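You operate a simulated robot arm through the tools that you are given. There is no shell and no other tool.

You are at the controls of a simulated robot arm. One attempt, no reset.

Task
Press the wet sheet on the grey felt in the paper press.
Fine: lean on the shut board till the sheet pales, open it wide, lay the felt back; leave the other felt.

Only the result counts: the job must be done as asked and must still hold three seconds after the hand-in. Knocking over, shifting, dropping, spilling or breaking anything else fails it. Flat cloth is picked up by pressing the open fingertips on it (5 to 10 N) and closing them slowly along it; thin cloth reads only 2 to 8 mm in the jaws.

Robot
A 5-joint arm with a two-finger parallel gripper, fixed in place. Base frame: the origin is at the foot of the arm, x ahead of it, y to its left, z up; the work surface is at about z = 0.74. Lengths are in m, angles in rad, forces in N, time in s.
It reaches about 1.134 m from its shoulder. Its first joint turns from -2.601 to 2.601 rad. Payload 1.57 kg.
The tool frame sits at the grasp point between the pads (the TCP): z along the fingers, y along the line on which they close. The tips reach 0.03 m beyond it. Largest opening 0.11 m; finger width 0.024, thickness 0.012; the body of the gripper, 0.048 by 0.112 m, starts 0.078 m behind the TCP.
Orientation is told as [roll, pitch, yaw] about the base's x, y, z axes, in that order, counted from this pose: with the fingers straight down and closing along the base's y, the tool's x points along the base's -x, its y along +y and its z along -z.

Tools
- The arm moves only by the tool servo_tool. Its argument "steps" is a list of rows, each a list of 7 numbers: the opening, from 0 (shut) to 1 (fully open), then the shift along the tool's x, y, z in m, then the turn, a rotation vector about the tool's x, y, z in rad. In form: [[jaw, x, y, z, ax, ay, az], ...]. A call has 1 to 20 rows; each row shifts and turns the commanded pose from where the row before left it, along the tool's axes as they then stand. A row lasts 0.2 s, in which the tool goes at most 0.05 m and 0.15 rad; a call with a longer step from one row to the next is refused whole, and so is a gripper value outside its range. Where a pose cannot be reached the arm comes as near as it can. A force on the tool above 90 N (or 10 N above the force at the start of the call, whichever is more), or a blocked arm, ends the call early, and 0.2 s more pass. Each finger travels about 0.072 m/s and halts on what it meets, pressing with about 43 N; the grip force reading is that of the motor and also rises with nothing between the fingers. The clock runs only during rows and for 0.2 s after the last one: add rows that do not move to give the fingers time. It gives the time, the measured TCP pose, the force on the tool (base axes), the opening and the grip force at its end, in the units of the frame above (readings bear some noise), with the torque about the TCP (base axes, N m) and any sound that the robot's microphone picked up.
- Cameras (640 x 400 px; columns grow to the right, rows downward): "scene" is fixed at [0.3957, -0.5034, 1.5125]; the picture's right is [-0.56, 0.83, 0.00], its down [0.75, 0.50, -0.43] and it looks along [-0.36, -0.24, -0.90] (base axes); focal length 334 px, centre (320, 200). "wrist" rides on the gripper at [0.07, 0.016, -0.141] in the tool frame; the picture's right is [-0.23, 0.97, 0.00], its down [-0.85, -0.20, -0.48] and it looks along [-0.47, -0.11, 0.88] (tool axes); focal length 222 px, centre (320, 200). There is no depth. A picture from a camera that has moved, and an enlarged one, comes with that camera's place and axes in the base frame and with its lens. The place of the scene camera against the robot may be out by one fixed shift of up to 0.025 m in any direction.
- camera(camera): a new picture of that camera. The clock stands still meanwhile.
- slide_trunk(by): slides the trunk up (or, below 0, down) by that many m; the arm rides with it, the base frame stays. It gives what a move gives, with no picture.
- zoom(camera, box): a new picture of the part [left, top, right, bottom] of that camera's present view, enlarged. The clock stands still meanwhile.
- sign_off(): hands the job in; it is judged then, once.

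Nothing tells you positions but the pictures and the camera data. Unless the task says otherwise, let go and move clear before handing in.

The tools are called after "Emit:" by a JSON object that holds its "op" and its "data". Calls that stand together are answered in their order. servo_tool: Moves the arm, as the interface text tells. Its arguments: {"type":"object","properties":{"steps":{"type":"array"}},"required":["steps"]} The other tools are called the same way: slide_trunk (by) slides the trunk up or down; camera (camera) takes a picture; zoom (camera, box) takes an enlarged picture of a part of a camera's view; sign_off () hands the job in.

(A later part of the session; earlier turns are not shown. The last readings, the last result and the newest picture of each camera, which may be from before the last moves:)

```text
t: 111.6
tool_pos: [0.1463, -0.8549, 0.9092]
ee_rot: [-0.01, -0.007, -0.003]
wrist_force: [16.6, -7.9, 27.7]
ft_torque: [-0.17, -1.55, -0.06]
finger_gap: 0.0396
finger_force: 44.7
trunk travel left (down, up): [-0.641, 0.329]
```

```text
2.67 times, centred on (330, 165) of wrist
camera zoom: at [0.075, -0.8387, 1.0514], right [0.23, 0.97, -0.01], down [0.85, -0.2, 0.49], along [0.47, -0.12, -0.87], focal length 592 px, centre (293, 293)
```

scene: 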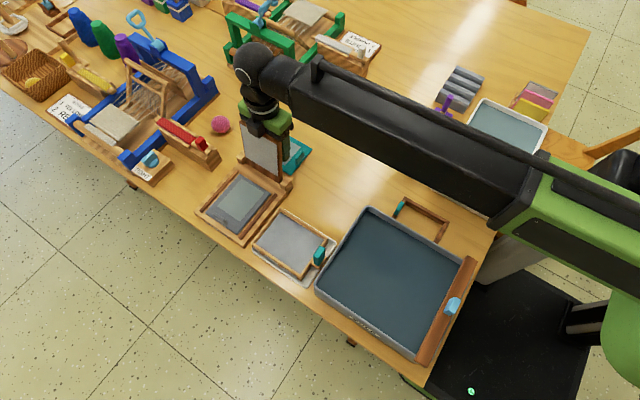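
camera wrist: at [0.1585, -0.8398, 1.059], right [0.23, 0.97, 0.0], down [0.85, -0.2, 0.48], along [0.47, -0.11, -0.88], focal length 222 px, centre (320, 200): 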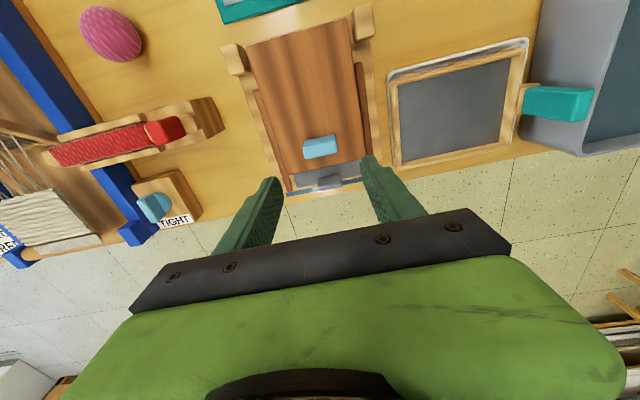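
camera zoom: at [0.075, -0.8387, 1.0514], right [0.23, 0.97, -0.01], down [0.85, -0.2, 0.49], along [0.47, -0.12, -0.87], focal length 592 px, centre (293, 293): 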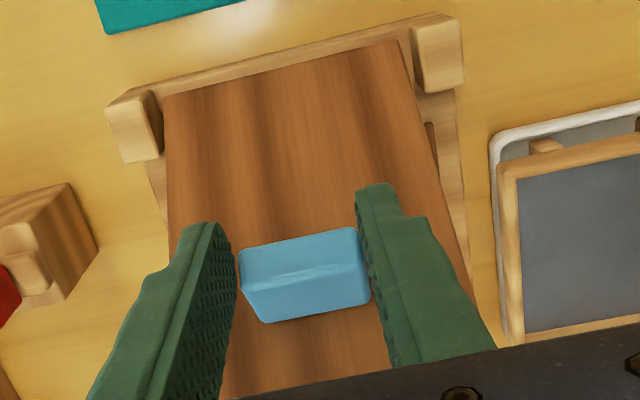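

Good progress, about 57°. From here the arc is nearly level, so I'll mostly move −x, with a tiny lift.

Emit:
{"op": "slide_trunk", "data": {"by": 0.002}}

Emit:
{"op": "servo_tool", "data": {"steps": [[0.31, 0.003, 0, 0, 0, 0, 0], [0.31, 0.003, 0, 0, 0, 0, 0], [0.31, 0, 0, 0, 0, 0, 0]]}}

Emit:
{"op": "zoom", "data": {"camera": "scene", "box": [200, 110, 280, 190]}}

Emit:
{"op": "zoom", "data": {"camera": "wrist", "box": [230, 90, 430, 240]}}

```text
t: 112.1
tool_pos: [0.1462, -0.8563, 0.9095]
ee_rot: [-0.003, -0.007, -0.003]
wrist_force: [13.0, -4.3, 5.4]
ft_torque: [-0.26, -1.62, -0.07]
finger_gap: 0.0397
finger_force: 44.5
trunk travel left (down, up): [-0.643, 0.327]
```

```text
t: 112.9
tool_pos: [0.1413, -0.856, 0.9099]
ee_rot: [-0.006, -0.006, -0.003]
wrist_force: [15.2, -9.7, 17.0]
ft_torque: [-0.16, -1.7, -0.15]
finger_gap: 0.0396
finger_force: 44.6
trunk travel left (down, up): [-0.643, 0.327]
```

```text
5.00 times, centred on (240, 150) of scene
camera zoom: at [0.3957, -0.5034, 1.5125], right [-0.56, 0.83, 0.0], down [0.75, 0.5, -0.43], along [-0.36, -0.24, -0.9], focal length 1670 px, centre (720, 450)
```

zoom: 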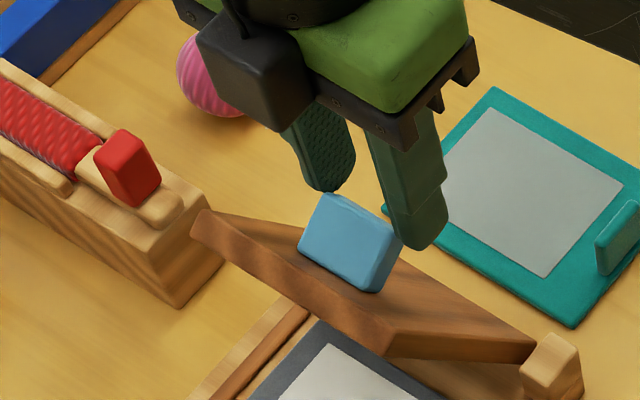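

```text
2.67 times, centred on (330, 165) of wrist
camera zoom: at [0.0687, -0.8392, 1.0525], right [0.23, 0.97, 0.0], down [0.85, -0.2, 0.48], along [0.47, -0.11, -0.87], focal length 592 px, centre (293, 293)
```

zoom: 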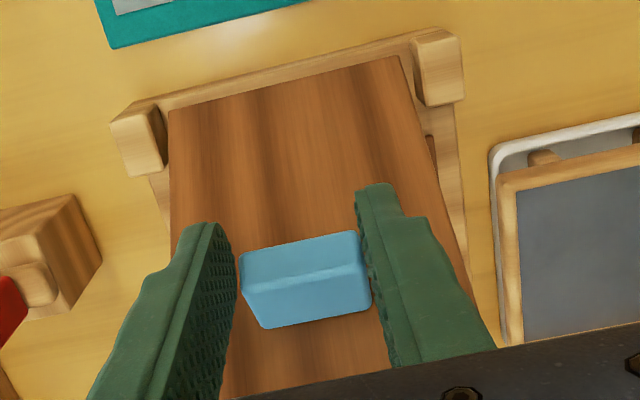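

Emit:
{"op": "slide_trunk", "data": {"by": 0.0015}}

Emit:
{"op": "servo_tool", "data": {"steps": [[0.31, 0.003, 0, 0, 0, 0, 0], [0.31, 0.003, 0, 0, 0, 0, 0], [0.31, 0.002, 0, 0, 0, 0, 0], [0.31, 0, 0, 0, 0, 0, 0]]}}

Emit:
{"op": "slide_trunk", "data": {"by": 0.0015}}

Emit:
{"op": "servo_tool", "data": {"steps": [[0.31, 0.003, 0, 0, 0, 0, 0], [0.31, 0.003, 0, 0, 0, 0, 0], [0.31, 0.002, 0, 0, 0, 0, 0], [0.31, 0, 0, 0, 0, 0, 0]]}}

Emit:
{"op": "zoom", "data": {"camera": "scene", "box": [200, 110, 280, 190]}}

Emit:
{"op": "zoom", "data": {"camera": "wrist", "box": [230, 90, 430, 240]}}

```text
t: 113.4
tool_pos: [0.1409, -0.8555, 0.9098]
ee_rot: [-0.001, -0.004, -0.003]
wrist_force: [11.4, -0.8, -3.9]
ft_torque: [-0.02, -1.51, 0.04]
finger_gap: 0.0397
finger_force: 45.2
trunk travel left (down, up): [-0.644, 0.326]
```

```text
t: 114.4
tool_pos: [0.1324, -0.8567, 0.9125]
ee_rot: [-0.003, -0.006, -0.004]
wrist_force: [12.3, -1.2, 9.1]
ft_torque: [0.11, -1.65, -0.04]
finger_gap: 0.0395
finger_force: 44.9
trunk travel left (down, up): [-0.644, 0.326]
```

```text
t: 114.9
tool_pos: [0.1317, -0.8563, 0.9121]
ee_rot: [-0.002, -0.003, -0.003]
wrist_force: [8.4, 10.1, -13.3]
ft_torque: [0.11, -1.25, 0.14]
finger_gap: 0.0397
finger_force: 45.5
trunk travel left (down, up): [-0.646, 0.324]
```

```text
t: 115.9
tool_pos: [0.1239, -0.8555, 0.9131]
ee_rot: [-0.005, -0.006, -0.001]
wrist_force: [11.7, 5.6, 1.8]
ft_torque: [0.15, -1.59, 0.15]
finger_gap: 0.0393
finger_force: 44.8
trunk travel left (down, up): [-0.646, 0.324]
```

```text
5.00 times, centred on (240, 150) of scene
camera zoom: at [0.3957, -0.5034, 1.5125], right [-0.56, 0.83, 0.0], down [0.75, 0.5, -0.43], along [-0.36, -0.24, -0.9], focal length 1670 px, centre (720, 450)
```

zoom: 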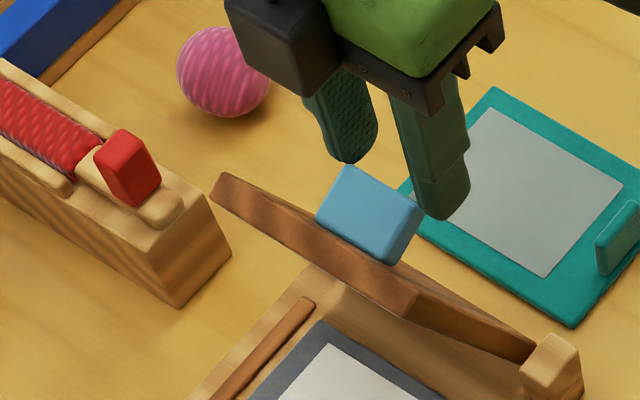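

```text
2.67 times, centred on (330, 165) of wrist
camera zoom: at [0.0525, -0.8393, 1.0554], right [0.23, 0.97, 0.0], down [0.85, -0.2, 0.48], along [0.47, -0.11, -0.88], focal length 592 px, centre (293, 293)
```

zoom: 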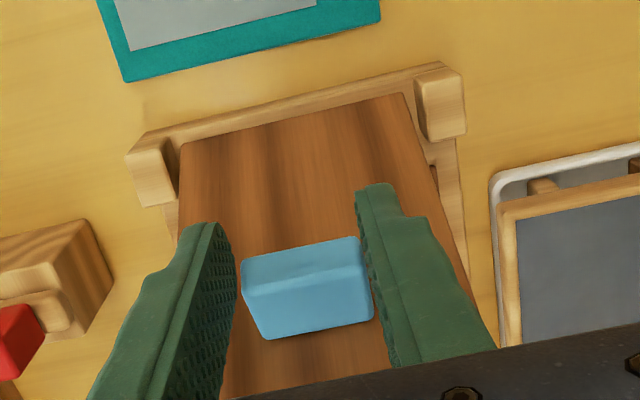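

About 70° and well held. Continuing level in −x.

Emit:
{"op": "servo_tool", "data": {"steps": [[0.31, 0.003, 0, 0, 0, 0, 0], [0.31, 0.003, 0, 0, 0, 0, 0], [0.31, 0.003, 0, 0, 0, 0, 0], [0.31, 0.003, 0, 0, 0, 0, 0], [0.31, 0, 0, 0, 0, 0, 0]]}}

Emit:
{"op": "zoom", "data": {"camera": "scene", "box": [200, 110, 280, 190]}}

Emit:
{"op": "zoom", "data": {"camera": "wrist", "box": [230, 90, 430, 240]}}

```text
t: 117.1
tool_pos: [0.1117, -0.8548, 0.9131]
ee_rot: [-0.003, -0.005, -0.001]
wrist_force: [10.8, -0.2, 8.5]
ft_torque: [-0.02, -1.63, -0.1]
finger_gap: 0.0397
finger_force: 44.7
trunk travel left (down, up): [-0.646, 0.324]
```

```text
5.00 times, centred on (240, 150) of scene
camera zoom: at [0.3957, -0.5034, 1.5125], right [-0.56, 0.83, 0.0], down [0.75, 0.5, -0.43], along [-0.36, -0.24, -0.9], focal length 1670 px, centre (720, 450)
```

zoom: 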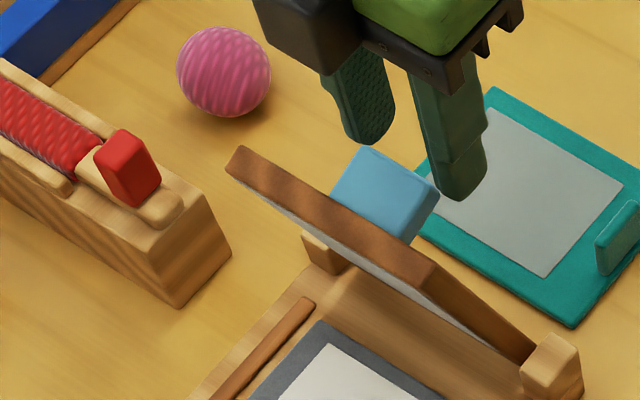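

```text
2.67 times, centred on (330, 165) of wrist
camera zoom: at [0.0404, -0.8392, 1.0554], right [0.23, 0.97, 0.0], down [0.85, -0.2, 0.48], along [0.47, -0.11, -0.88], focal length 592 px, centre (293, 293)
```

zoom: 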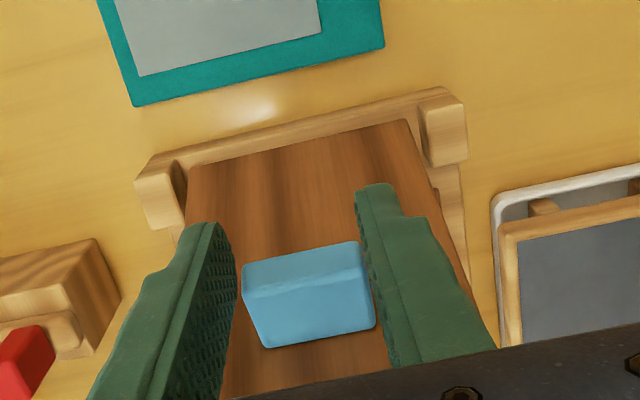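

Near 78°. Continuing.

Emit:
{"op": "servo_tool", "data": {"steps": [[0.31, 0.003, 0, 0, 0, 0, 0], [0.31, 0.003, 0, 0, 0, 0, 0], [0.31, 0.003, 0, 0, 0, 0, 0], [0.31, 0.003, 0, 0, 0, 0, 0], [0.31, 0, 0, 0, 0, 0, 0]]}}

Emit:
{"op": "slide_trunk", "data": {"by": -0.0015}}

Emit:
{"op": "zoom", "data": {"camera": "scene", "box": [200, 110, 280, 190]}}

Emit:
{"op": "zoom", "data": {"camera": "wrist", "box": [230, 90, 430, 240]}}

```text
t: 118.3
tool_pos: [0.1004, -0.8554, 0.9123]
ee_rot: [-0.003, -0.004, -0.001]
wrist_force: [13.1, 10.9, -8.9]
ft_torque: [0.17, -1.45, 0.17]
finger_gap: 0.0396
finger_force: 44.8
trunk travel left (down, up): [-0.646, 0.324]
```

```text
t: 118.8
tool_pos: [0.0999, -0.8555, 0.9111]
ee_rot: [-0.004, -0.005, -0.004]
wrist_force: [9.9, 3.9, 11.2]
ft_torque: [0.18, -1.53, 0.04]
finger_gap: 0.0395
finger_force: 44.7
trunk travel left (down, up): [-0.644, 0.326]
```

```text
5.00 times, centred on (240, 150) of scene
camera zoom: at [0.3957, -0.5034, 1.5125], right [-0.56, 0.83, 0.0], down [0.75, 0.5, -0.43], along [-0.36, -0.24, -0.9], focal length 1670 px, centre (720, 450)
```

zoom: 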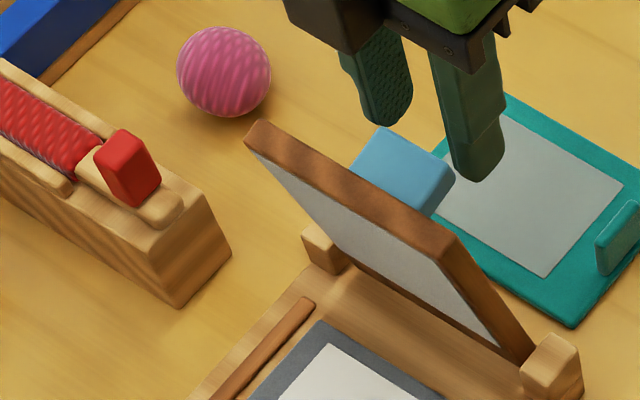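

```text
2.67 times, centred on (330, 165) of wrist
camera zoom: at [0.0279, -0.8391, 1.0547], right [0.23, 0.97, 0.0], down [0.85, -0.2, 0.48], along [0.47, -0.12, -0.88], focal length 592 px, centre (293, 293)
```

zoom: 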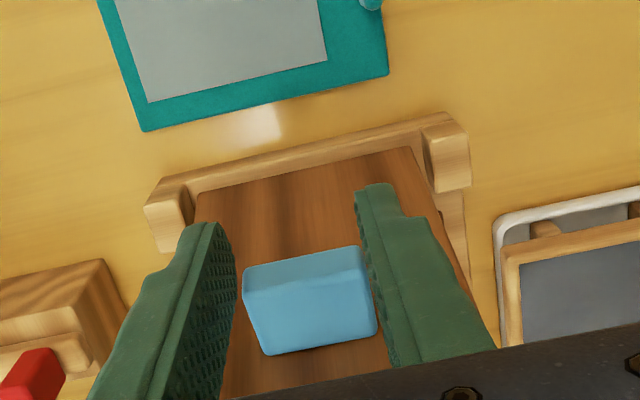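

About 85°. A bit further will take it past vertical to its stop.

Emit:
{"op": "servo_tool", "data": {"steps": [[0.31, 0.003, 0, 0, 0, 0, 0], [0.31, 0.003, 0, 0, 0, 0, 0], [0.31, 0.003, 0, 0, 0, 0, 0], [0.31, 0.003, 0, 0, 0, 0, 0], [0.31, 0, 0, 0, 0, 0, 0]]}}

Emit:
{"op": "slide_trunk", "data": {"by": -0.003}}

Emit:
{"op": "zoom", "data": {"camera": "scene", "box": [200, 110, 280, 190]}}

```text
t: 120.0
tool_pos: [0.0886, -0.8562, 0.9111]
ee_rot: [-0.002, -0.005, -0.001]
wrist_force: [14.3, 16.1, -16.0]
ft_torque: [0.28, -1.32, 0.11]
finger_gap: 0.0395
finger_force: 45.3
trunk travel left (down, up): [-0.644, 0.326]
```

```text
t: 120.5
tool_pos: [0.0867, -0.8558, 0.9099]
ee_rot: [-0.008, -0.004, -0.003]
wrist_force: [5.7, 4.8, 19.5]
ft_torque: [0.42, -1.39, -0.07]
finger_gap: 0.0397
finger_force: 44.9
trunk travel left (down, up): [-0.641, 0.329]
```

```text
5.00 times, centred on (240, 150) of scene
camera zoom: at [0.3957, -0.5034, 1.5125], right [-0.56, 0.83, 0.0], down [0.75, 0.5, -0.43], along [-0.36, -0.24, -0.9], focal length 1670 px, centre (720, 450)
```

zoom: 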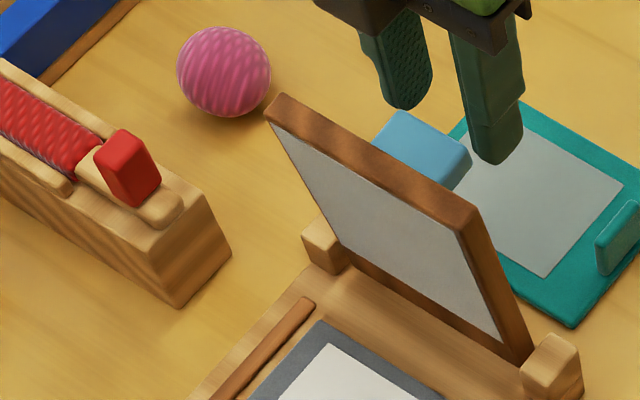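

Emit:
{"op": "servo_tool", "data": {"steps": [[0.31, 0.003, 0, 0, 0, 0, 0], [0.31, 0.003, 0, 0, 0, 0, 0], [0.31, 0.003, 0, 0, 0, 0, 0], [0.31, 0.003, 0, 0, 0, 0, 0], [0.31, 0, 0, 0, 0, 0, 0]]}}

Emit:
{"op": "slide_trunk", "data": {"by": -0.003}}

Emit:
{"op": "zoom", "data": {"camera": "scene", "box": [200, 110, 280, 190]}}

Emit:
{"op": "zoom", "data": {"camera": "wrist", "box": [230, 90, 430, 240]}}

```text
t: 121.8
tool_pos: [0.0749, -0.8567, 0.9089]
ee_rot: [-0.003, -0.006, -0.005]
wrist_force: [0.3, -0.7, 1.1]
ft_torque: [0.04, -0.03, 0.0]
finger_gap: 0.0339
finger_force: 0.0
trunk travel left (down, up): [-0.641, 0.329]
```

```text
t: 122.3
tool_pos: [0.0746, -0.856, 0.9069]
ee_rot: [-0.004, -0.005, -0.004]
wrist_force: [-0.5, 0.2, 0.2]
ft_torque: [0.01, 0.02, -0.04]
finger_gap: 0.0341
finger_force: 0.0
trunk travel left (down, up): [-0.638, 0.332]
```

```text
5.00 times, centred on (240, 150) of scene
camera zoom: at [0.3957, -0.5034, 1.5125], right [-0.56, 0.83, 0.0], down [0.75, 0.5, -0.43], along [-0.36, -0.24, -0.9], focal length 1670 px, centre (720, 450)
```

zoom: 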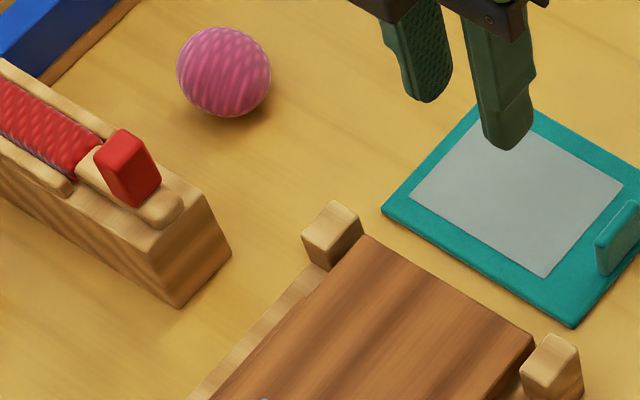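

```text
2.67 times, centred on (330, 165) of wrist
camera zoom: at [0.0034, -0.84, 1.0475], right [0.23, 0.97, 0.0], down [0.85, -0.2, 0.48], along [0.47, -0.11, -0.88], focal length 592 px, centre (293, 293)
```

zoom: 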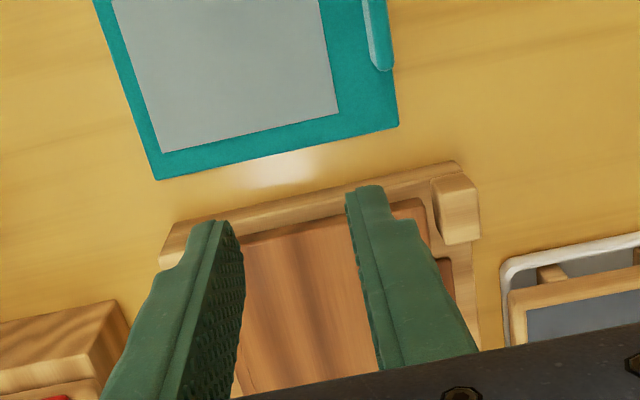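

The handle slipped out near the top and the board fell shut again. I'll inspect for any harm.

Emit:
{"op": "slide_trunk", "data": {"by": 0.06}}

Emit:
{"op": "zoom", "data": {"camera": "scene", "box": [180, 100, 330, 260]}}

Emit:
{"op": "zoom", "data": {"camera": "wrist", "box": [220, 80, 440, 240]}}

```text
t: 123.3
tool_pos: [0.0755, -0.8568, 0.9653]
ee_rot: [-0.003, -0.004, -0.003]
wrist_force: [-1.0, -0.1, 0.1]
ft_torque: [-0.01, 0.0, -0.02]
finger_gap: 0.034
finger_force: 0.0
trunk travel left (down, up): [-0.698, 0.272]
```

```text
2.50 times, centred on (255, 180) of scene
camera zoom: at [0.3957, -0.5034, 1.5125], right [-0.56, 0.83, 0.0], down [0.75, 0.5, -0.43], along [-0.36, -0.24, -0.9], focal length 835 px, centre (482, 250)
```

zoom: 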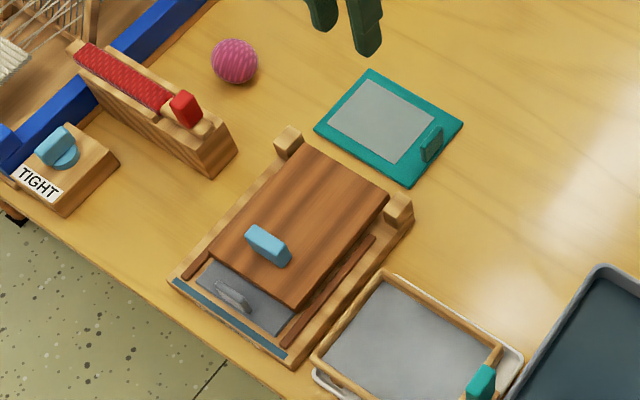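

```text
2.50 times, centred on (330, 160) of wrist
camera zoom: at [0.0033, -0.8401, 1.1074], right [0.23, 0.97, 0.0], down [0.85, -0.2, 0.48], along [0.47, -0.11, -0.88], focal length 555 px, centre (295, 300)
```

zoom: 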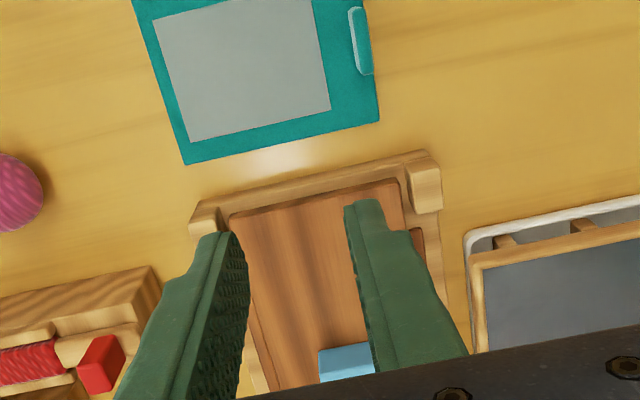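

Everything is intact: the board is shut on the felt, and the press and tab have not moved. My path drifted outside the arc, so the pads had only the handle's outer end. I'll retry with a deeper grip and a properly fitted arc (hinge near x 0.127, z 0.770, radius 0.107).

Emit:
{"op": "servo_tool", "data": {"steps": [[0.45, -0.037, 0, 0, 0, 0, 0], [0.6, -0.037, 0, 0, 0, 0, 0], [0.6, -0.037, 0, 0, 0, 0, 0], [0.6, -0.036, 0, 0, 0, 0, 0], [0.6, 0, 0, 0, 0, 0, 0]]}}

Emit:
{"op": "slide_trunk", "data": {"by": -0.11}}

Emit:
{"op": "zoom", "data": {"camera": "wrist", "box": [230, 90, 430, 240]}}

Emit:
{"op": "zoom", "data": {"camera": "scene", "box": [180, 110, 300, 240]}}

```text
t: 124.5
tool_pos: [0.2221, -0.8561, 0.9654]
ee_rot: [-0.003, -0.005, -0.003]
wrist_force: [0.3, -0.1, -0.2]
ft_torque: [-0.01, 0.0, -0.01]
finger_gap: 0.0659
finger_force: 0.0
trunk travel left (down, up): [-0.698, 0.272]
```

```text
t: 125.9
tool_pos: [0.2222, -0.8551, 0.855]
ee_rot: [-0.004, -0.005, -0.004]
wrist_force: [-0.4, 0.0, 0.5]
ft_torque: [0.01, 0.03, 0.02]
finger_gap: 0.0663
finger_force: 0.0
trunk travel left (down, up): [-0.588, 0.382]
```

```text
2.67 times, centred on (330, 165) of wrist
camera zoom: at [0.1501, -0.8399, 0.9976], right [0.23, 0.97, 0.0], down [0.85, -0.2, 0.48], along [0.47, -0.11, -0.88], focal length 592 px, centre (293, 293)
```

zoom: 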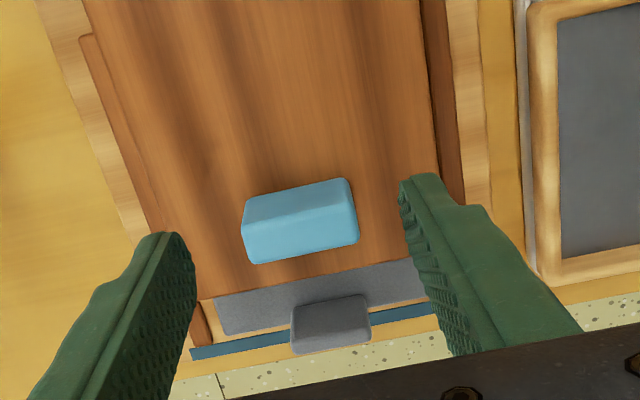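

```text
3.08 times, centred on (240, 175) of scene
camera zoom: at [0.3957, -0.5034, 1.5125], right [-0.56, 0.83, 0.0], down [0.75, 0.5, -0.43], along [-0.36, -0.24, -0.9], focal length 1028 px, centre (566, 277)
```

zoom: 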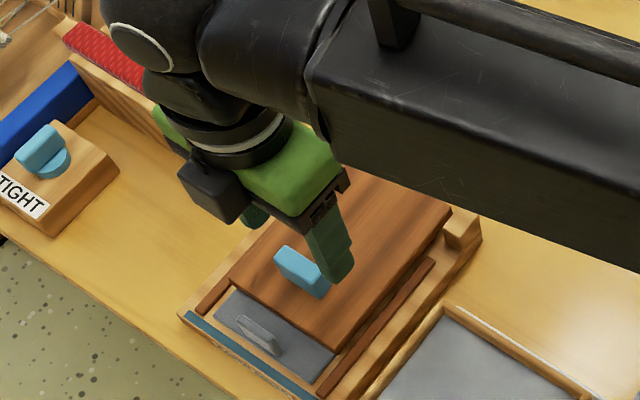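

The handle is flanked again. I'll lower to just above the board.

Emit:
{"op": "slide_trunk", "data": {"by": -0.036}}

Emit:
{"op": "slide_trunk", "data": {"by": -0.004}}

Emit:
{"op": "servo_tool", "data": {"steps": [[0.5, 0, 0, 0, 0, 0, 0], [0.42, 0, 0, 0, 0, 0, 0], [0.38, 0, 0, 0, 0, 0, 0], [0.36, 0, 0, 0, 0, 0, 0], [0.36, 0, 0, 0, 0, 0, 0]]}}

Emit:
{"op": "zoom", "data": {"camera": "wrist", "box": [230, 90, 430, 240]}}

```text
t: 126.7
tool_pos: [0.222, -0.8554, 0.8202]
ee_rot: [-0.004, -0.007, -0.003]
wrist_force: [-0.8, 0.2, 0.0]
ft_torque: [0.02, 0.0, 0.01]
finger_gap: 0.0661
finger_force: 0.0
trunk travel left (down, up): [-0.552, 0.418]
```

```text
t: 127.2
tool_pos: [0.2207, -0.8571, 0.8157]
ee_rot: [-0.003, -0.007, -0.003]
wrist_force: [0.0, 0.7, -0.9]
ft_torque: [0.01, 0.0, 0.01]
finger_gap: 0.0661
finger_force: 0.0
trunk travel left (down, up): [-0.548, 0.422]
```

```text
t: 128.4
tool_pos: [0.2215, -0.8555, 0.8157]
ee_rot: [-0.003, -0.004, -0.003]
wrist_force: [0.5, 1.6, -1.1]
ft_torque: [0.04, 0.03, 0.02]
finger_gap: 0.0407
finger_force: 0.8
trunk travel left (down, up): [-0.548, 0.422]
```

```text
2.67 times, centred on (330, 165) of wrist
camera zoom: at [0.1502, -0.8399, 0.9575], right [0.23, 0.97, 0.0], down [0.85, -0.2, 0.48], along [0.47, -0.11, -0.88], focal length 592 px, centre (293, 293)
```

zoom: 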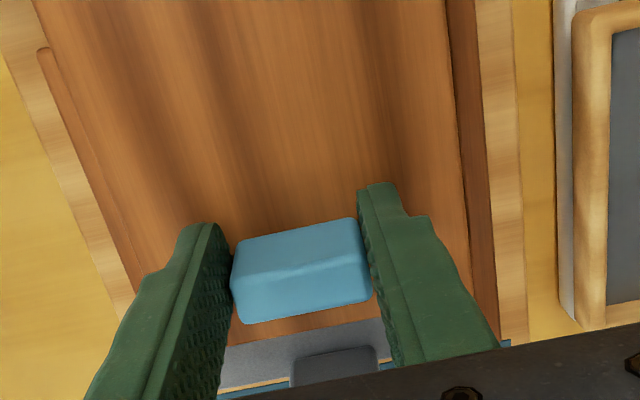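

Deep and centred. I'll squeeze lightly first to keep pivot friction low.

Emit:
{"op": "servo_tool", "data": {"steps": [[0.35, 0, 0, 0, 0, 0, 0], [0.35, 0, 0, 0, 0, 0, 0], [0.35, 0, 0, 0, 0, 0, 0]]}}

```text
t: 129.2
tool_pos: [0.2219, -0.8558, 0.8142]
ee_rot: [-0.004, -0.005, -0.002]
wrist_force: [-0.7, 2.1, -1.1]
ft_torque: [0.04, 0.02, 0.05]
finger_gap: 0.041
finger_force: 1.7
trunk travel left (down, up): [-0.548, 0.422]
```

Emit:
{"op": "servo_tool", "data": {"steps": [[0.34, 0, 0.0005, 0, 0, 0, 0], [0.34, 0, 0, 0, 0, 0, 0], [0.34, 0, 0, 0, 0, 0, 0]]}}

```text
t: 130.0
tool_pos: [0.2221, -0.8559, 0.8145]
ee_rot: [-0.003, -0.005, -0.003]
wrist_force: [-0.3, 0.8, 0.9]
ft_torque: [0.42, 0.08, 0.09]
finger_gap: 0.0397
finger_force: 45.2
trunk travel left (down, up): [-0.548, 0.422]
```

Firm, symmetric grip. Now the arc with −x slightly ahead of each lift.

Emit:
{"op": "servo_tool", "data": {"steps": [[0.34, 0.0022, 0, 0, 0, 0, 0], [0.34, 0, 0, 0, 0, 0, 0]]}}

Emit:
{"op": "slide_trunk", "data": {"by": 0.007}}

Emit:
{"op": "servo_tool", "data": {"steps": [[0.34, 0.0036, 0, 0, 0, 0, 0], [0.34, 0, 0, 0, 0, 0, 0]]}}

Emit:
{"op": "slide_trunk", "data": {"by": 0.008}}

Emit:
{"op": "servo_tool", "data": {"steps": [[0.34, 0.0043, 0, 0, 0, 0, 0], [0.34, 0, 0, 0, 0, 0, 0]]}}

Emit:
{"op": "slide_trunk", "data": {"by": 0.008}}

Emit:
{"op": "zoom", "data": {"camera": "wrist", "box": [230, 90, 430, 240]}}

```text
t: 130.6
tool_pos: [0.2221, -0.8564, 0.815]
ee_rot: [-0.005, -0.01, -0.001]
wrist_force: [13.8, -4.4, 8.1]
ft_torque: [0.46, 0.27, -0.24]
finger_gap: 0.0397
finger_force: 44.8
trunk travel left (down, up): [-0.548, 0.422]
```

```text
t: 131.2
tool_pos: [0.22, -0.8554, 0.8223]
ee_rot: [-0.004, -0.004, -0.004]
wrist_force: [6.5, 1.6, -6.4]
ft_torque: [0.76, -0.87, 0.0]
finger_gap: 0.0397
finger_force: 44.6
trunk travel left (down, up): [-0.555, 0.415]
```

```text
t: 131.8
tool_pos: [0.22, -0.8559, 0.8221]
ee_rot: [-0.006, -0.007, -0.001]
wrist_force: [24.9, -5.3, 6.1]
ft_torque: [0.54, -0.62, -0.13]
finger_gap: 0.0398
finger_force: 45.1
trunk travel left (down, up): [-0.555, 0.415]
```

```text
t: 132.3
tool_pos: [0.2158, -0.8562, 0.8296]
ee_rot: [-0.003, -0.002, -0.003]
wrist_force: [12.4, -1.2, -3.6]
ft_torque: [0.71, -0.87, -0.15]
finger_gap: 0.04
finger_force: 45.5
trunk travel left (down, up): [-0.563, 0.407]
```

```text
t: 132.9
tool_pos: [0.216, -0.8564, 0.8309]
ee_rot: [-0.005, -0.007, -0.003]
wrist_force: [29.2, -10.0, 9.8]
ft_torque: [0.35, -0.63, 0.01]
finger_gap: 0.0396
finger_force: 45.2
trunk travel left (down, up): [-0.563, 0.407]
```

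```text
t: 133.5
tool_pos: [0.2117, -0.8556, 0.8361]
ee_rot: [-0.003, -0.004, -0.003]
wrist_force: [12.7, -3.3, -4.4]
ft_torque: [0.67, -0.91, -0.17]
finger_gap: 0.0395
finger_force: 44.9
trunk travel left (down, up): [-0.571, 0.399]
```

```text
2.67 times, centred on (330, 165) of wrist
camera zoom: at [0.1402, -0.8396, 0.98], right [0.23, 0.97, 0.0], down [0.85, -0.2, 0.48], along [0.47, -0.11, -0.88], focal length 592 px, centre (293, 293)
```

zoom: 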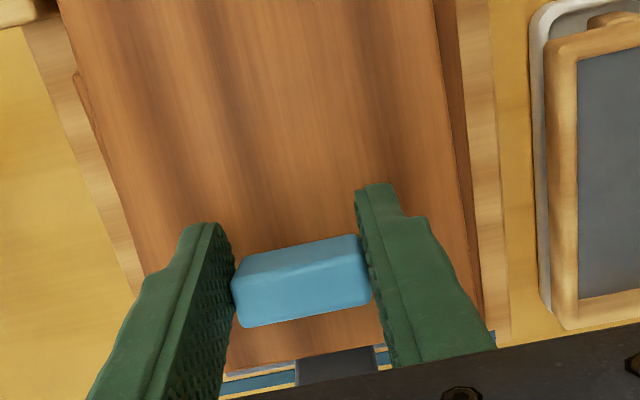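

Tracking well, with the load biased inward. Continuing.

Emit:
{"op": "slide_trunk", "data": {"by": 0.008}}

Emit:
{"op": "servo_tool", "data": {"steps": [[0.34, 0.005, 0, 0, 0, 0, 0], [0.34, 0, 0, 0, 0, 0, 0]]}}

Emit:
{"op": "slide_trunk", "data": {"by": 0.007}}

Emit:
{"op": "servo_tool", "data": {"steps": [[0.34, 0.003, 0, 0, 0, 0, 0], [0.34, 0.003, 0, 0, 0, 0, 0], [0.34, 0, 0, 0, 0, 0, 0]]}}

Emit:
{"op": "slide_trunk", "data": {"by": 0.006}}

Emit:
{"op": "zoom", "data": {"camera": "wrist", "box": [230, 90, 430, 240]}}

Emit:
{"op": "zoom", "data": {"camera": "scene", "box": [180, 110, 300, 240]}}

```text
t: 134.1
tool_pos: [0.2081, -0.8551, 0.8452]
ee_rot: [-0.001, 0.0, -0.006]
wrist_force: [-14.9, 7.3, -13.7]
ft_torque: [0.75, 0.0, 0.24]
finger_gap: 0.0397
finger_force: 44.8
trunk travel left (down, up): [-0.579, 0.391]
```

```text
t: 134.7
tool_pos: [0.2077, -0.8555, 0.8469]
ee_rot: [-0.005, -0.007, -0.003]
wrist_force: [-0.8, 1.7, -0.5]
ft_torque: [0.68, 0.01, -0.44]
finger_gap: 0.0396
finger_force: 45.0
trunk travel left (down, up): [-0.579, 0.391]
```

```text
t: 135.2
tool_pos: [0.2035, -0.8564, 0.8529]
ee_rot: [-0.001, -0.004, -0.004]
wrist_force: [-11.7, 11.3, -15.0]
ft_torque: [0.69, -0.23, 0.32]
finger_gap: 0.0397
finger_force: 44.6
trunk travel left (down, up): [-0.586, 0.384]
```

```text
t: 136.1
tool_pos: [0.2046, -0.8563, 0.8533]
ee_rot: [-0.006, -0.01, -0.001]
wrist_force: [17.7, -4.7, 4.7]
ft_torque: [0.62, -0.9, -0.26]
finger_gap: 0.0397
finger_force: 45.0
trunk travel left (down, up): [-0.586, 0.384]
```

```text
t: 136.6
tool_pos: [0.1999, -0.8564, 0.8592]
ee_rot: [-0.004, -0.003, -0.003]
wrist_force: [6.3, -0.9, -6.0]
ft_torque: [0.62, -0.89, 0.07]
finger_gap: 0.0396
finger_force: 44.9
trunk travel left (down, up): [-0.592, 0.378]
```

```text
2.67 times, centred on (330, 165) of wrist
camera zoom: at [0.1287, -0.8395, 1.001], right [0.23, 0.97, 0.0], down [0.85, -0.2, 0.48], along [0.47, -0.11, -0.88], focal length 592 px, centre (293, 293)
```

zoom: 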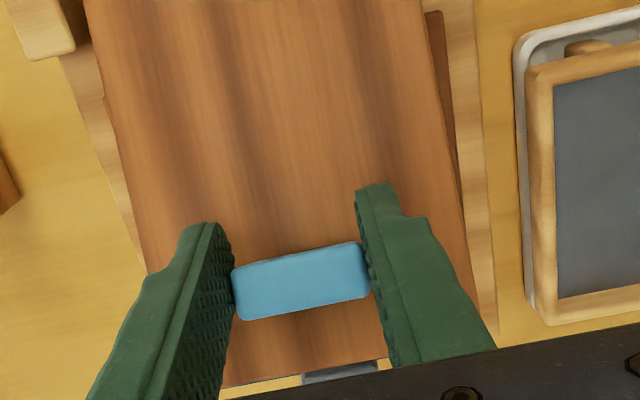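

```text
3.08 times, centred on (240, 175) of scene
camera zoom: at [0.3957, -0.5034, 1.5125], right [-0.56, 0.83, 0.0], down [0.75, 0.5, -0.43], along [-0.36, -0.24, -0.9], focal length 1028 px, centre (566, 277)
```

zoom: 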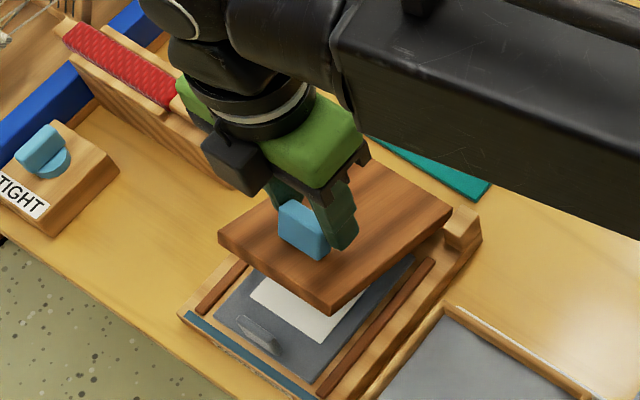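

Good, about 27° with the grip still deep. More −x per lift from here.

Emit:
{"op": "servo_tool", "data": {"steps": [[0.34, 0.0035, 0, 0, 0, 0, 0], [0.34, 0.0035, 0, 0, 0, 0, 0], [0.34, 0, 0, 0, 0, 0, 0]]}}

Emit:
{"op": "slide_trunk", "data": {"by": 0.005}}

Emit:
{"op": "servo_tool", "data": {"steps": [[0.34, 0.0035, 0, 0, 0, 0, 0], [0.34, 0.0035, 0, 0, 0, 0, 0], [0.34, 0, 0, 0, 0, 0, 0]]}}

Emit:
{"op": "slide_trunk", "data": {"by": 0.005}}

Emit:
{"op": "zoom", "data": {"camera": "wrist", "box": [230, 90, 430, 240]}}

Emit:
{"op": "zoom", "data": {"camera": "scene", "box": [180, 110, 300, 240]}}

```text
t: 137.4
tool_pos: [0.198, -0.8563, 0.8593]
ee_rot: [-0.008, -0.012, -0.003]
wrist_force: [34.0, -17.0, 20.3]
ft_torque: [0.02, -1.25, 0.09]
finger_gap: 0.0399
finger_force: 44.4
trunk travel left (down, up): [-0.592, 0.378]
```

```text
t: 137.9
tool_pos: [0.1928, -0.8566, 0.8633]
ee_rot: [-0.002, -0.002, -0.003]
wrist_force: [0.1, -4.0, -1.4]
ft_torque: [-0.01, 0.02, -0.01]
finger_gap: 0.0404
finger_force: 2.5
trunk travel left (down, up): [-0.597, 0.373]
```

```text
t: 138.7
tool_pos: [0.1867, -0.8556, 0.8634]
ee_rot: [-0.003, -0.005, -0.004]
wrist_force: [0.4, 0.2, 0.0]
ft_torque: [0.01, 0.0, 0.02]
finger_gap: 0.0374
finger_force: 0.1
trunk travel left (down, up): [-0.597, 0.373]
```

```text
t: 139.3
tool_pos: [0.1856, -0.8567, 0.8704]
ee_rot: [-0.004, -0.005, -0.004]
wrist_force: [0.0, -0.4, -0.2]
ft_torque: [0.01, 0.05, -0.03]
finger_gap: 0.0374
finger_force: 0.2
trunk travel left (down, up): [-0.602, 0.368]
```

```text
2.67 times, centred on (330, 165) of wrist
camera zoom: at [0.1148, -0.8391, 1.0115], right [0.23, 0.97, 0.0], down [0.85, -0.2, 0.48], along [0.47, -0.11, -0.88], focal length 592 px, centre (293, 293)
```

zoom: 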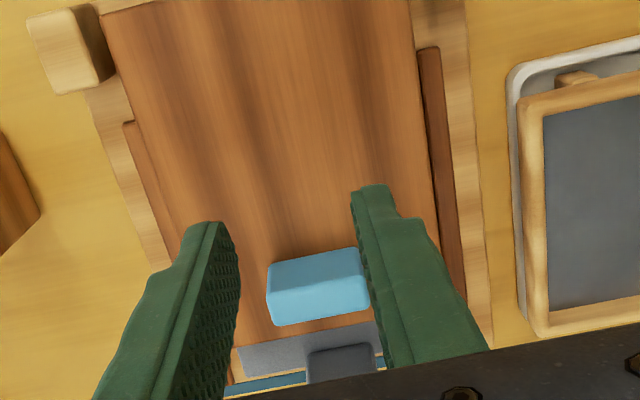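

```text
3.08 times, centred on (240, 175) of scene
camera zoom: at [0.3957, -0.5034, 1.5125], right [-0.56, 0.83, 0.0], down [0.75, 0.5, -0.43], along [-0.36, -0.24, -0.9], focal length 1028 px, centre (566, 277)
```

zoom: 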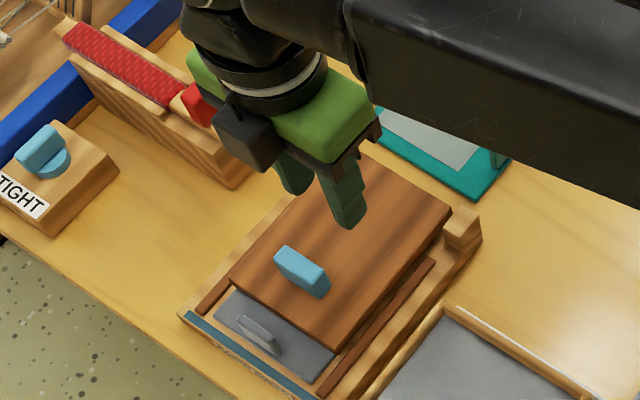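

The larger −x step pulled the pads off sideways, and the board settled shut again from a low angle. I'll regrip, centred on the handle, and use finer alternating steps so the off-arc error stays below about 2–3 mm.

Emit:
{"op": "servo_tool", "data": {"steps": [[0.5, 0, 0, 0, 0, 0, 0], [0.6, 0, 0, 0, 0, 0, 0], [0.6, 0, 0, 0, 0, 0, 0]]}}

Emit:
{"op": "slide_trunk", "data": {"by": 0.01}}

Emit:
{"op": "servo_tool", "data": {"steps": [[0.6, -0.02, 0, 0, 0, 0, 0], [0.6, -0.02, 0, 0, 0, 0, 0], [0.6, 0, 0, 0, 0, 0, 0]]}}

Emit:
{"op": "zoom", "data": {"camera": "wrist", "box": [230, 90, 430, 240]}}

Emit:
{"op": "zoom", "data": {"camera": "scene", "box": [180, 110, 300, 240]}}

```text
t: 140.1
tool_pos: [0.1872, -0.8551, 0.8698]
ee_rot: [-0.005, -0.008, -0.004]
wrist_force: [0.5, -0.1, 0.0]
ft_torque: [0.01, 0.02, 0.03]
finger_gap: 0.0658
finger_force: 0.1
trunk travel left (down, up): [-0.602, 0.368]
```

```text
t: 140.7
tool_pos: [0.1863, -0.8548, 0.8785]
ee_rot: [-0.002, -0.006, -0.004]
wrist_force: [1.2, -0.9, 0.5]
ft_torque: [-0.01, 0.02, 0.02]
finger_gap: 0.0665
finger_force: 0.1
trunk travel left (down, up): [-0.612, 0.358]
```

```text
t: 141.5
tool_pos: [0.2268, -0.8549, 0.8797]
ee_rot: [-0.002, -0.005, -0.004]
wrist_force: [-0.1, 0.8, 0.2]
ft_torque: [-0.01, -0.01, -0.01]
finger_gap: 0.0659
finger_force: 0.1
trunk travel left (down, up): [-0.612, 0.358]
```

```text
2.67 times, centred on (330, 165) of wrist
camera zoom: at [0.155, -0.839, 1.0215], right [0.23, 0.97, 0.0], down [0.85, -0.2, 0.48], along [0.47, -0.11, -0.88], focal length 592 px, centre (293, 293)
```

zoom: 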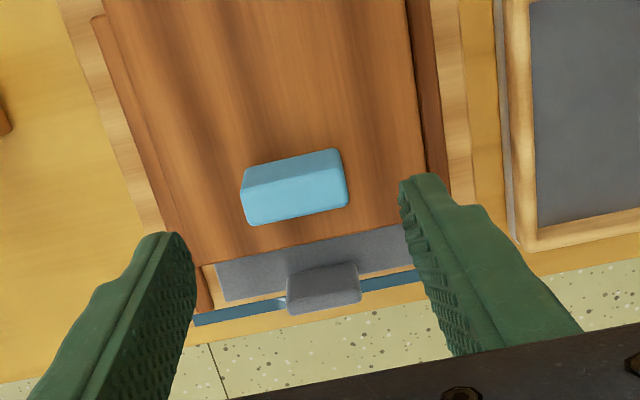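

```text
3.08 times, centred on (240, 175) of scene
camera zoom: at [0.3957, -0.5034, 1.5125], right [-0.56, 0.83, 0.0], down [0.75, 0.5, -0.43], along [-0.36, -0.24, -0.9], focal length 1028 px, centre (566, 277)
```

zoom: 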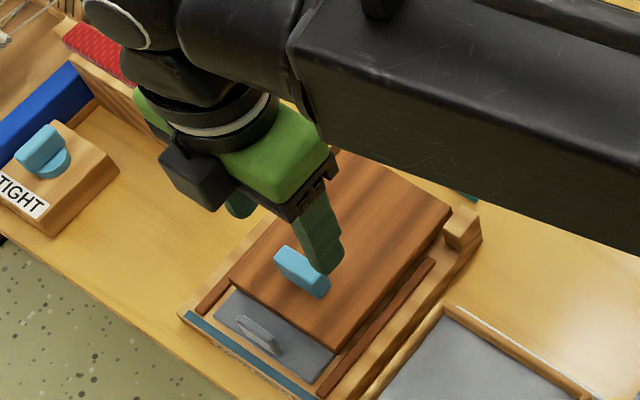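

Emit:
{"op": "slide_trunk", "data": {"by": -0.058}}

Emit:
{"op": "slide_trunk", "data": {"by": -0.0055}}

Emit:
{"op": "servo_tool", "data": {"steps": [[0.5, 0, 0, 0, 0, 0, 0], [0.42, 0, 0, 0, 0, 0, 0], [0.38, 0, 0, 0, 0, 0, 0], [0.36, 0, 0, 0, 0, 0, 0], [0.34, 0, 0, 0, 0, 0, 0], [0.34, 0, 0, 0, 0, 0, 0], [0.34, 0, 0, 0, 0, 0, 0]]}}

Emit:
{"op": "zoom", "data": {"camera": "wrist", "box": [230, 90, 430, 240]}}

```text
t: 142.4
tool_pos: [0.2264, -0.855, 0.8216]
ee_rot: [-0.004, -0.005, -0.002]
wrist_force: [0.1, 0.5, 1.2]
ft_torque: [0.01, 0.0, -0.01]
finger_gap: 0.0658
finger_force: 0.1
trunk travel left (down, up): [-0.554, 0.416]
```

```text
t: 143.0
tool_pos: [0.226, -0.855, 0.8147]
ee_rot: [-0.004, -0.005, -0.004]
wrist_force: [0.1, -0.5, -0.1]
ft_torque: [0.01, 0.0, 0.03]
finger_gap: 0.0663
finger_force: 0.0
trunk travel left (down, up): [-0.549, 0.421]
```

```text
t: 144.6
tool_pos: [0.2258, -0.8563, 0.8155]
ee_rot: [-0.004, -0.007, -0.004]
wrist_force: [0.2, -4.1, 2.6]
ft_torque: [-0.01, 0.02, 0.0]
finger_gap: 0.0408
finger_force: 2.3
trunk travel left (down, up): [-0.549, 0.421]
```

```text
2.67 times, centred on (330, 165) of wrist
camera zoom: at [0.1548, -0.8391, 0.9579], right [0.23, 0.97, 0.0], down [0.85, -0.2, 0.48], along [0.47, -0.11, -0.88], focal length 592 px, centre (293, 293)
```

zoom: 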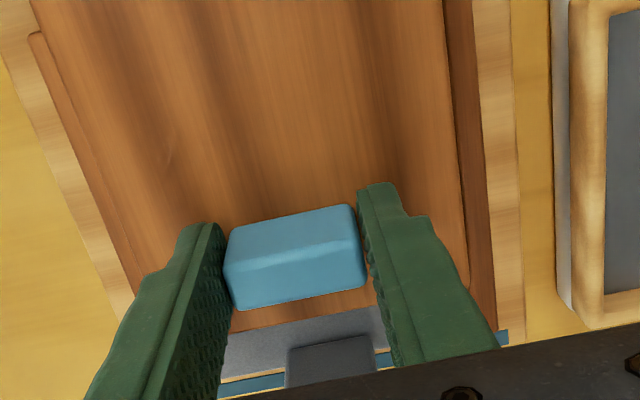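

Emit:
{"op": "servo_tool", "data": {"steps": [[0.34, 0, -0.0009, 0, 0, 0, 0], [0.34, 0, 0, 0, 0, 0, 0], [0.34, 0, 0, 0, 0, 0, 0]]}}

```text
t: 145.4
tool_pos: [0.2266, -0.8555, 0.8153]
ee_rot: [-0.002, -0.005, -0.002]
wrist_force: [-1.8, 5.8, -5.1]
ft_torque: [0.45, -0.23, 0.14]
finger_gap: 0.0399
finger_force: 45.2
trunk travel left (down, up): [-0.549, 0.421]
```

Gripped evenly. Starting the finer arc.

Emit:
{"op": "slide_trunk", "data": {"by": 0.0055}}

Emit:
{"op": "servo_tool", "data": {"steps": [[0.34, 0.0022, 0, 0, 0, 0, 0], [0.34, 0, 0, 0, 0, 0, 0]]}}

Emit:
{"op": "slide_trunk", "data": {"by": 0.0058}}

Emit:
{"op": "servo_tool", "data": {"steps": [[0.34, 0.0036, 0, 0, 0, 0, 0], [0.34, 0, 0, 0, 0, 0, 0]]}}

Emit:
{"op": "slide_trunk", "data": {"by": 0.0085}}

Emit:
{"op": "servo_tool", "data": {"steps": [[0.34, 0.0043, 0, 0, 0, 0, 0], [0.34, 0, 0, 0, 0, 0, 0]]}}

Emit:
{"op": "slide_trunk", "data": {"by": 0.008}}

Emit:
{"op": "servo_tool", "data": {"steps": [[0.34, 0.005, 0, 0, 0, 0, 0], [0.34, 0, 0, 0, 0, 0, 0]]}}

Emit:
{"op": "zoom", "data": {"camera": "wrist", "box": [230, 90, 430, 240]}}

```text
t: 145.9
tool_pos: [0.2263, -0.8569, 0.8225]
ee_rot: [-0.001, -0.006, -0.003]
wrist_force: [-9.2, 15.3, -11.3]
ft_torque: [0.75, -0.69, 0.39]
finger_gap: 0.0397
finger_force: 45.0
trunk travel left (down, up): [-0.554, 0.416]
```

```text
t: 146.5
tool_pos: [0.2258, -0.8562, 0.822]
ee_rot: [-0.005, -0.006, -0.004]
wrist_force: [0.6, 14.5, -6.1]
ft_torque: [0.87, -0.58, -0.18]
finger_gap: 0.0399
finger_force: 44.2
trunk travel left (down, up): [-0.554, 0.416]
```

```text
t: 147.1
tool_pos: [0.2244, -0.8558, 0.8275]
ee_rot: [-0.003, -0.004, -0.003]
wrist_force: [-2.8, 16.4, -8.7]
ft_torque: [1.0, -0.69, 0.31]
finger_gap: 0.0399
finger_force: 44.6
trunk travel left (down, up): [-0.56, 0.41]
```

```text
t: 147.7
tool_pos: [0.2244, -0.8559, 0.827]
ee_rot: [-0.007, -0.008, -0.002]
wrist_force: [17.9, 8.8, 4.1]
ft_torque: [1.03, -0.45, -0.23]
finger_gap: 0.0398
finger_force: 44.7
trunk travel left (down, up): [-0.56, 0.41]
```

```text
t: 148.3
tool_pos: [0.2197, -0.8554, 0.8359]
ee_rot: [-0.005, -0.005, -0.004]
wrist_force: [6.1, 13.8, -3.3]
ft_torque: [1.06, -0.7, 0.2]
finger_gap: 0.0396
finger_force: 44.9
trunk travel left (down, up): [-0.569, 0.401]
```

```text
t: 148.9
tool_pos: [0.2204, -0.8557, 0.8369]
ee_rot: [-0.007, -0.009, -0.002]
wrist_force: [25.8, 4.3, 10.8]
ft_torque: [0.6, -0.38, -0.04]
finger_gap: 0.0397
finger_force: 45.3
trunk travel left (down, up): [-0.569, 0.401]
```

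```text
t: 149.4
tool_pos: [0.2161, -0.855, 0.8439]
ee_rot: [-0.003, -0.004, -0.003]
wrist_force: [8.7, 11.1, -5.2]
ft_torque: [0.89, -0.86, 0.06]
finger_gap: 0.0398
finger_force: 44.5
trunk travel left (down, up): [-0.577, 0.393]
```

```text
t: 150.0
tool_pos: [0.2165, -0.857, 0.8453]
ee_rot: [-0.006, -0.008, -0.002]
wrist_force: [27.5, 2.6, 10.6]
ft_torque: [0.58, -0.86, 0.05]
finger_gap: 0.0401
finger_force: 45.6
trunk travel left (down, up): [-0.577, 0.393]
```

```text
2.67 times, centred on (330, 165) of wrist
camera zoom: at [0.1433, -0.8393, 0.9861], right [0.23, 0.97, 0.0], down [0.85, -0.2, 0.49], along [0.47, -0.11, -0.87], focal length 592 px, centre (293, 293)
```

zoom: 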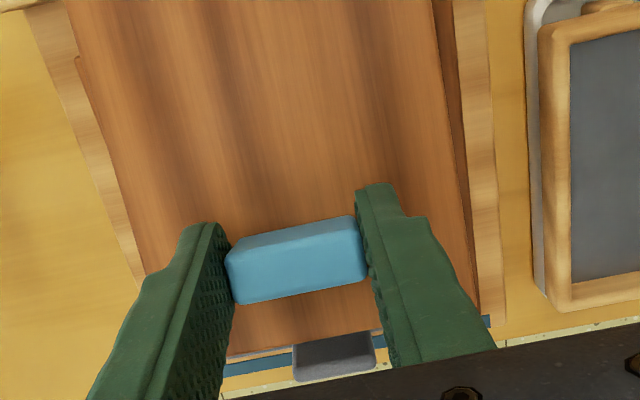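

Slightly inward-biased, as intended; I'll trim the −x lead a little and go on in smaller steps.

Emit:
{"op": "slide_trunk", "data": {"by": 0.008}}

Emit:
{"op": "servo_tool", "data": {"steps": [[0.34, 0.0025, 0, 0, 0, 0, 0], [0.34, 0, 0, 0, 0, 0, 0]]}}

Emit:
{"op": "slide_trunk", "data": {"by": 0.0035}}

Emit:
{"op": "servo_tool", "data": {"steps": [[0.34, 0.003, 0, 0, 0, 0, 0], [0.34, 0, 0, 0, 0, 0, 0]]}}

Emit:
{"op": "slide_trunk", "data": {"by": 0.0035}}

Emit:
{"op": "servo_tool", "data": {"steps": [[0.34, 0.003, 0, 0, 0, 0, 0], [0.34, 0, 0, 0, 0, 0, 0]]}}

Emit:
{"op": "slide_trunk", "data": {"by": 0.0033}}

Emit:
{"op": "zoom", "data": {"camera": "wrist", "box": [230, 90, 430, 240]}}

```text
t: 150.6
tool_pos: [0.21, -0.8552, 0.8523]
ee_rot: [-0.001, -0.003, -0.004]
wrist_force: [7.1, 10.0, -4.8]
ft_torque: [0.87, -0.82, 0.03]
finger_gap: 0.0399
finger_force: 44.9
trunk travel left (down, up): [-0.585, 0.385]
```

```text
t: 151.2
tool_pos: [0.2099, -0.8563, 0.8524]
ee_rot: [-0.005, -0.006, -0.003]
wrist_force: [12.7, 9.5, -0.7]
ft_torque: [0.71, -0.99, -0.37]
finger_gap: 0.0396
finger_force: 45.2
trunk travel left (down, up): [-0.585, 0.385]
```

```text
t: 151.7
tool_pos: [0.2079, -0.8552, 0.8546]
ee_rot: [-0.001, -0.005, -0.004]
wrist_force: [3.5, 17.1, -10.9]
ft_torque: [0.67, -1.11, 0.31]
finger_gap: 0.0398
finger_force: 44.7
trunk travel left (down, up): [-0.588, 0.382]
```

```text
t: 152.3
tool_pos: [0.2075, -0.8552, 0.8548]
ee_rot: [-0.002, -0.006, -0.001]
wrist_force: [14.4, 15.7, -4.6]
ft_torque: [0.75, -1.46, -0.14]
finger_gap: 0.0398
finger_force: 45.1
trunk travel left (down, up): [-0.588, 0.382]
```

```text
t: 152.9
tool_pos: [0.2051, -0.8562, 0.8582]
ee_rot: [-0.004, -0.003, -0.004]
wrist_force: [5.0, 18.9, -8.5]
ft_torque: [0.77, -1.07, 0.26]
finger_gap: 0.04
finger_force: 45.1
trunk travel left (down, up): [-0.592, 0.378]
```

```text
t: 153.5
tool_pos: [0.2051, -0.8561, 0.86]
ee_rot: [-0.006, -0.007, -0.003]
wrist_force: [16.9, 12.0, 1.4]
ft_torque: [0.85, -1.23, -0.19]
finger_gap: 0.0397
finger_force: 44.6
trunk travel left (down, up): [-0.592, 0.378]
```

```text
t: 154.0
tool_pos: [0.2028, -0.8558, 0.8617]
ee_rot: [-0.002, -0.003, -0.003]
wrist_force: [7.7, 17.0, -7.9]
ft_torque: [0.83, -1.23, 0.19]
finger_gap: 0.0401
finger_force: 44.6
trunk travel left (down, up): [-0.595, 0.375]
```

```text
2.67 times, centred on (330, 165) of wrist
camera zoom: at [0.1311, -0.8395, 1.0044], right [0.23, 0.97, 0.0], down [0.85, -0.2, 0.48], along [0.47, -0.11, -0.88], focal length 592 px, centre (293, 293)
```

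zoom: 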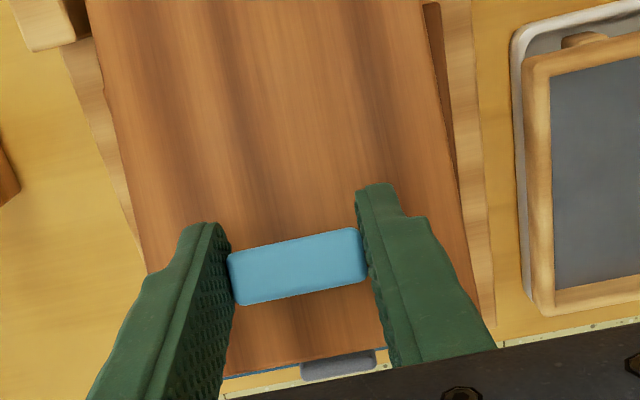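

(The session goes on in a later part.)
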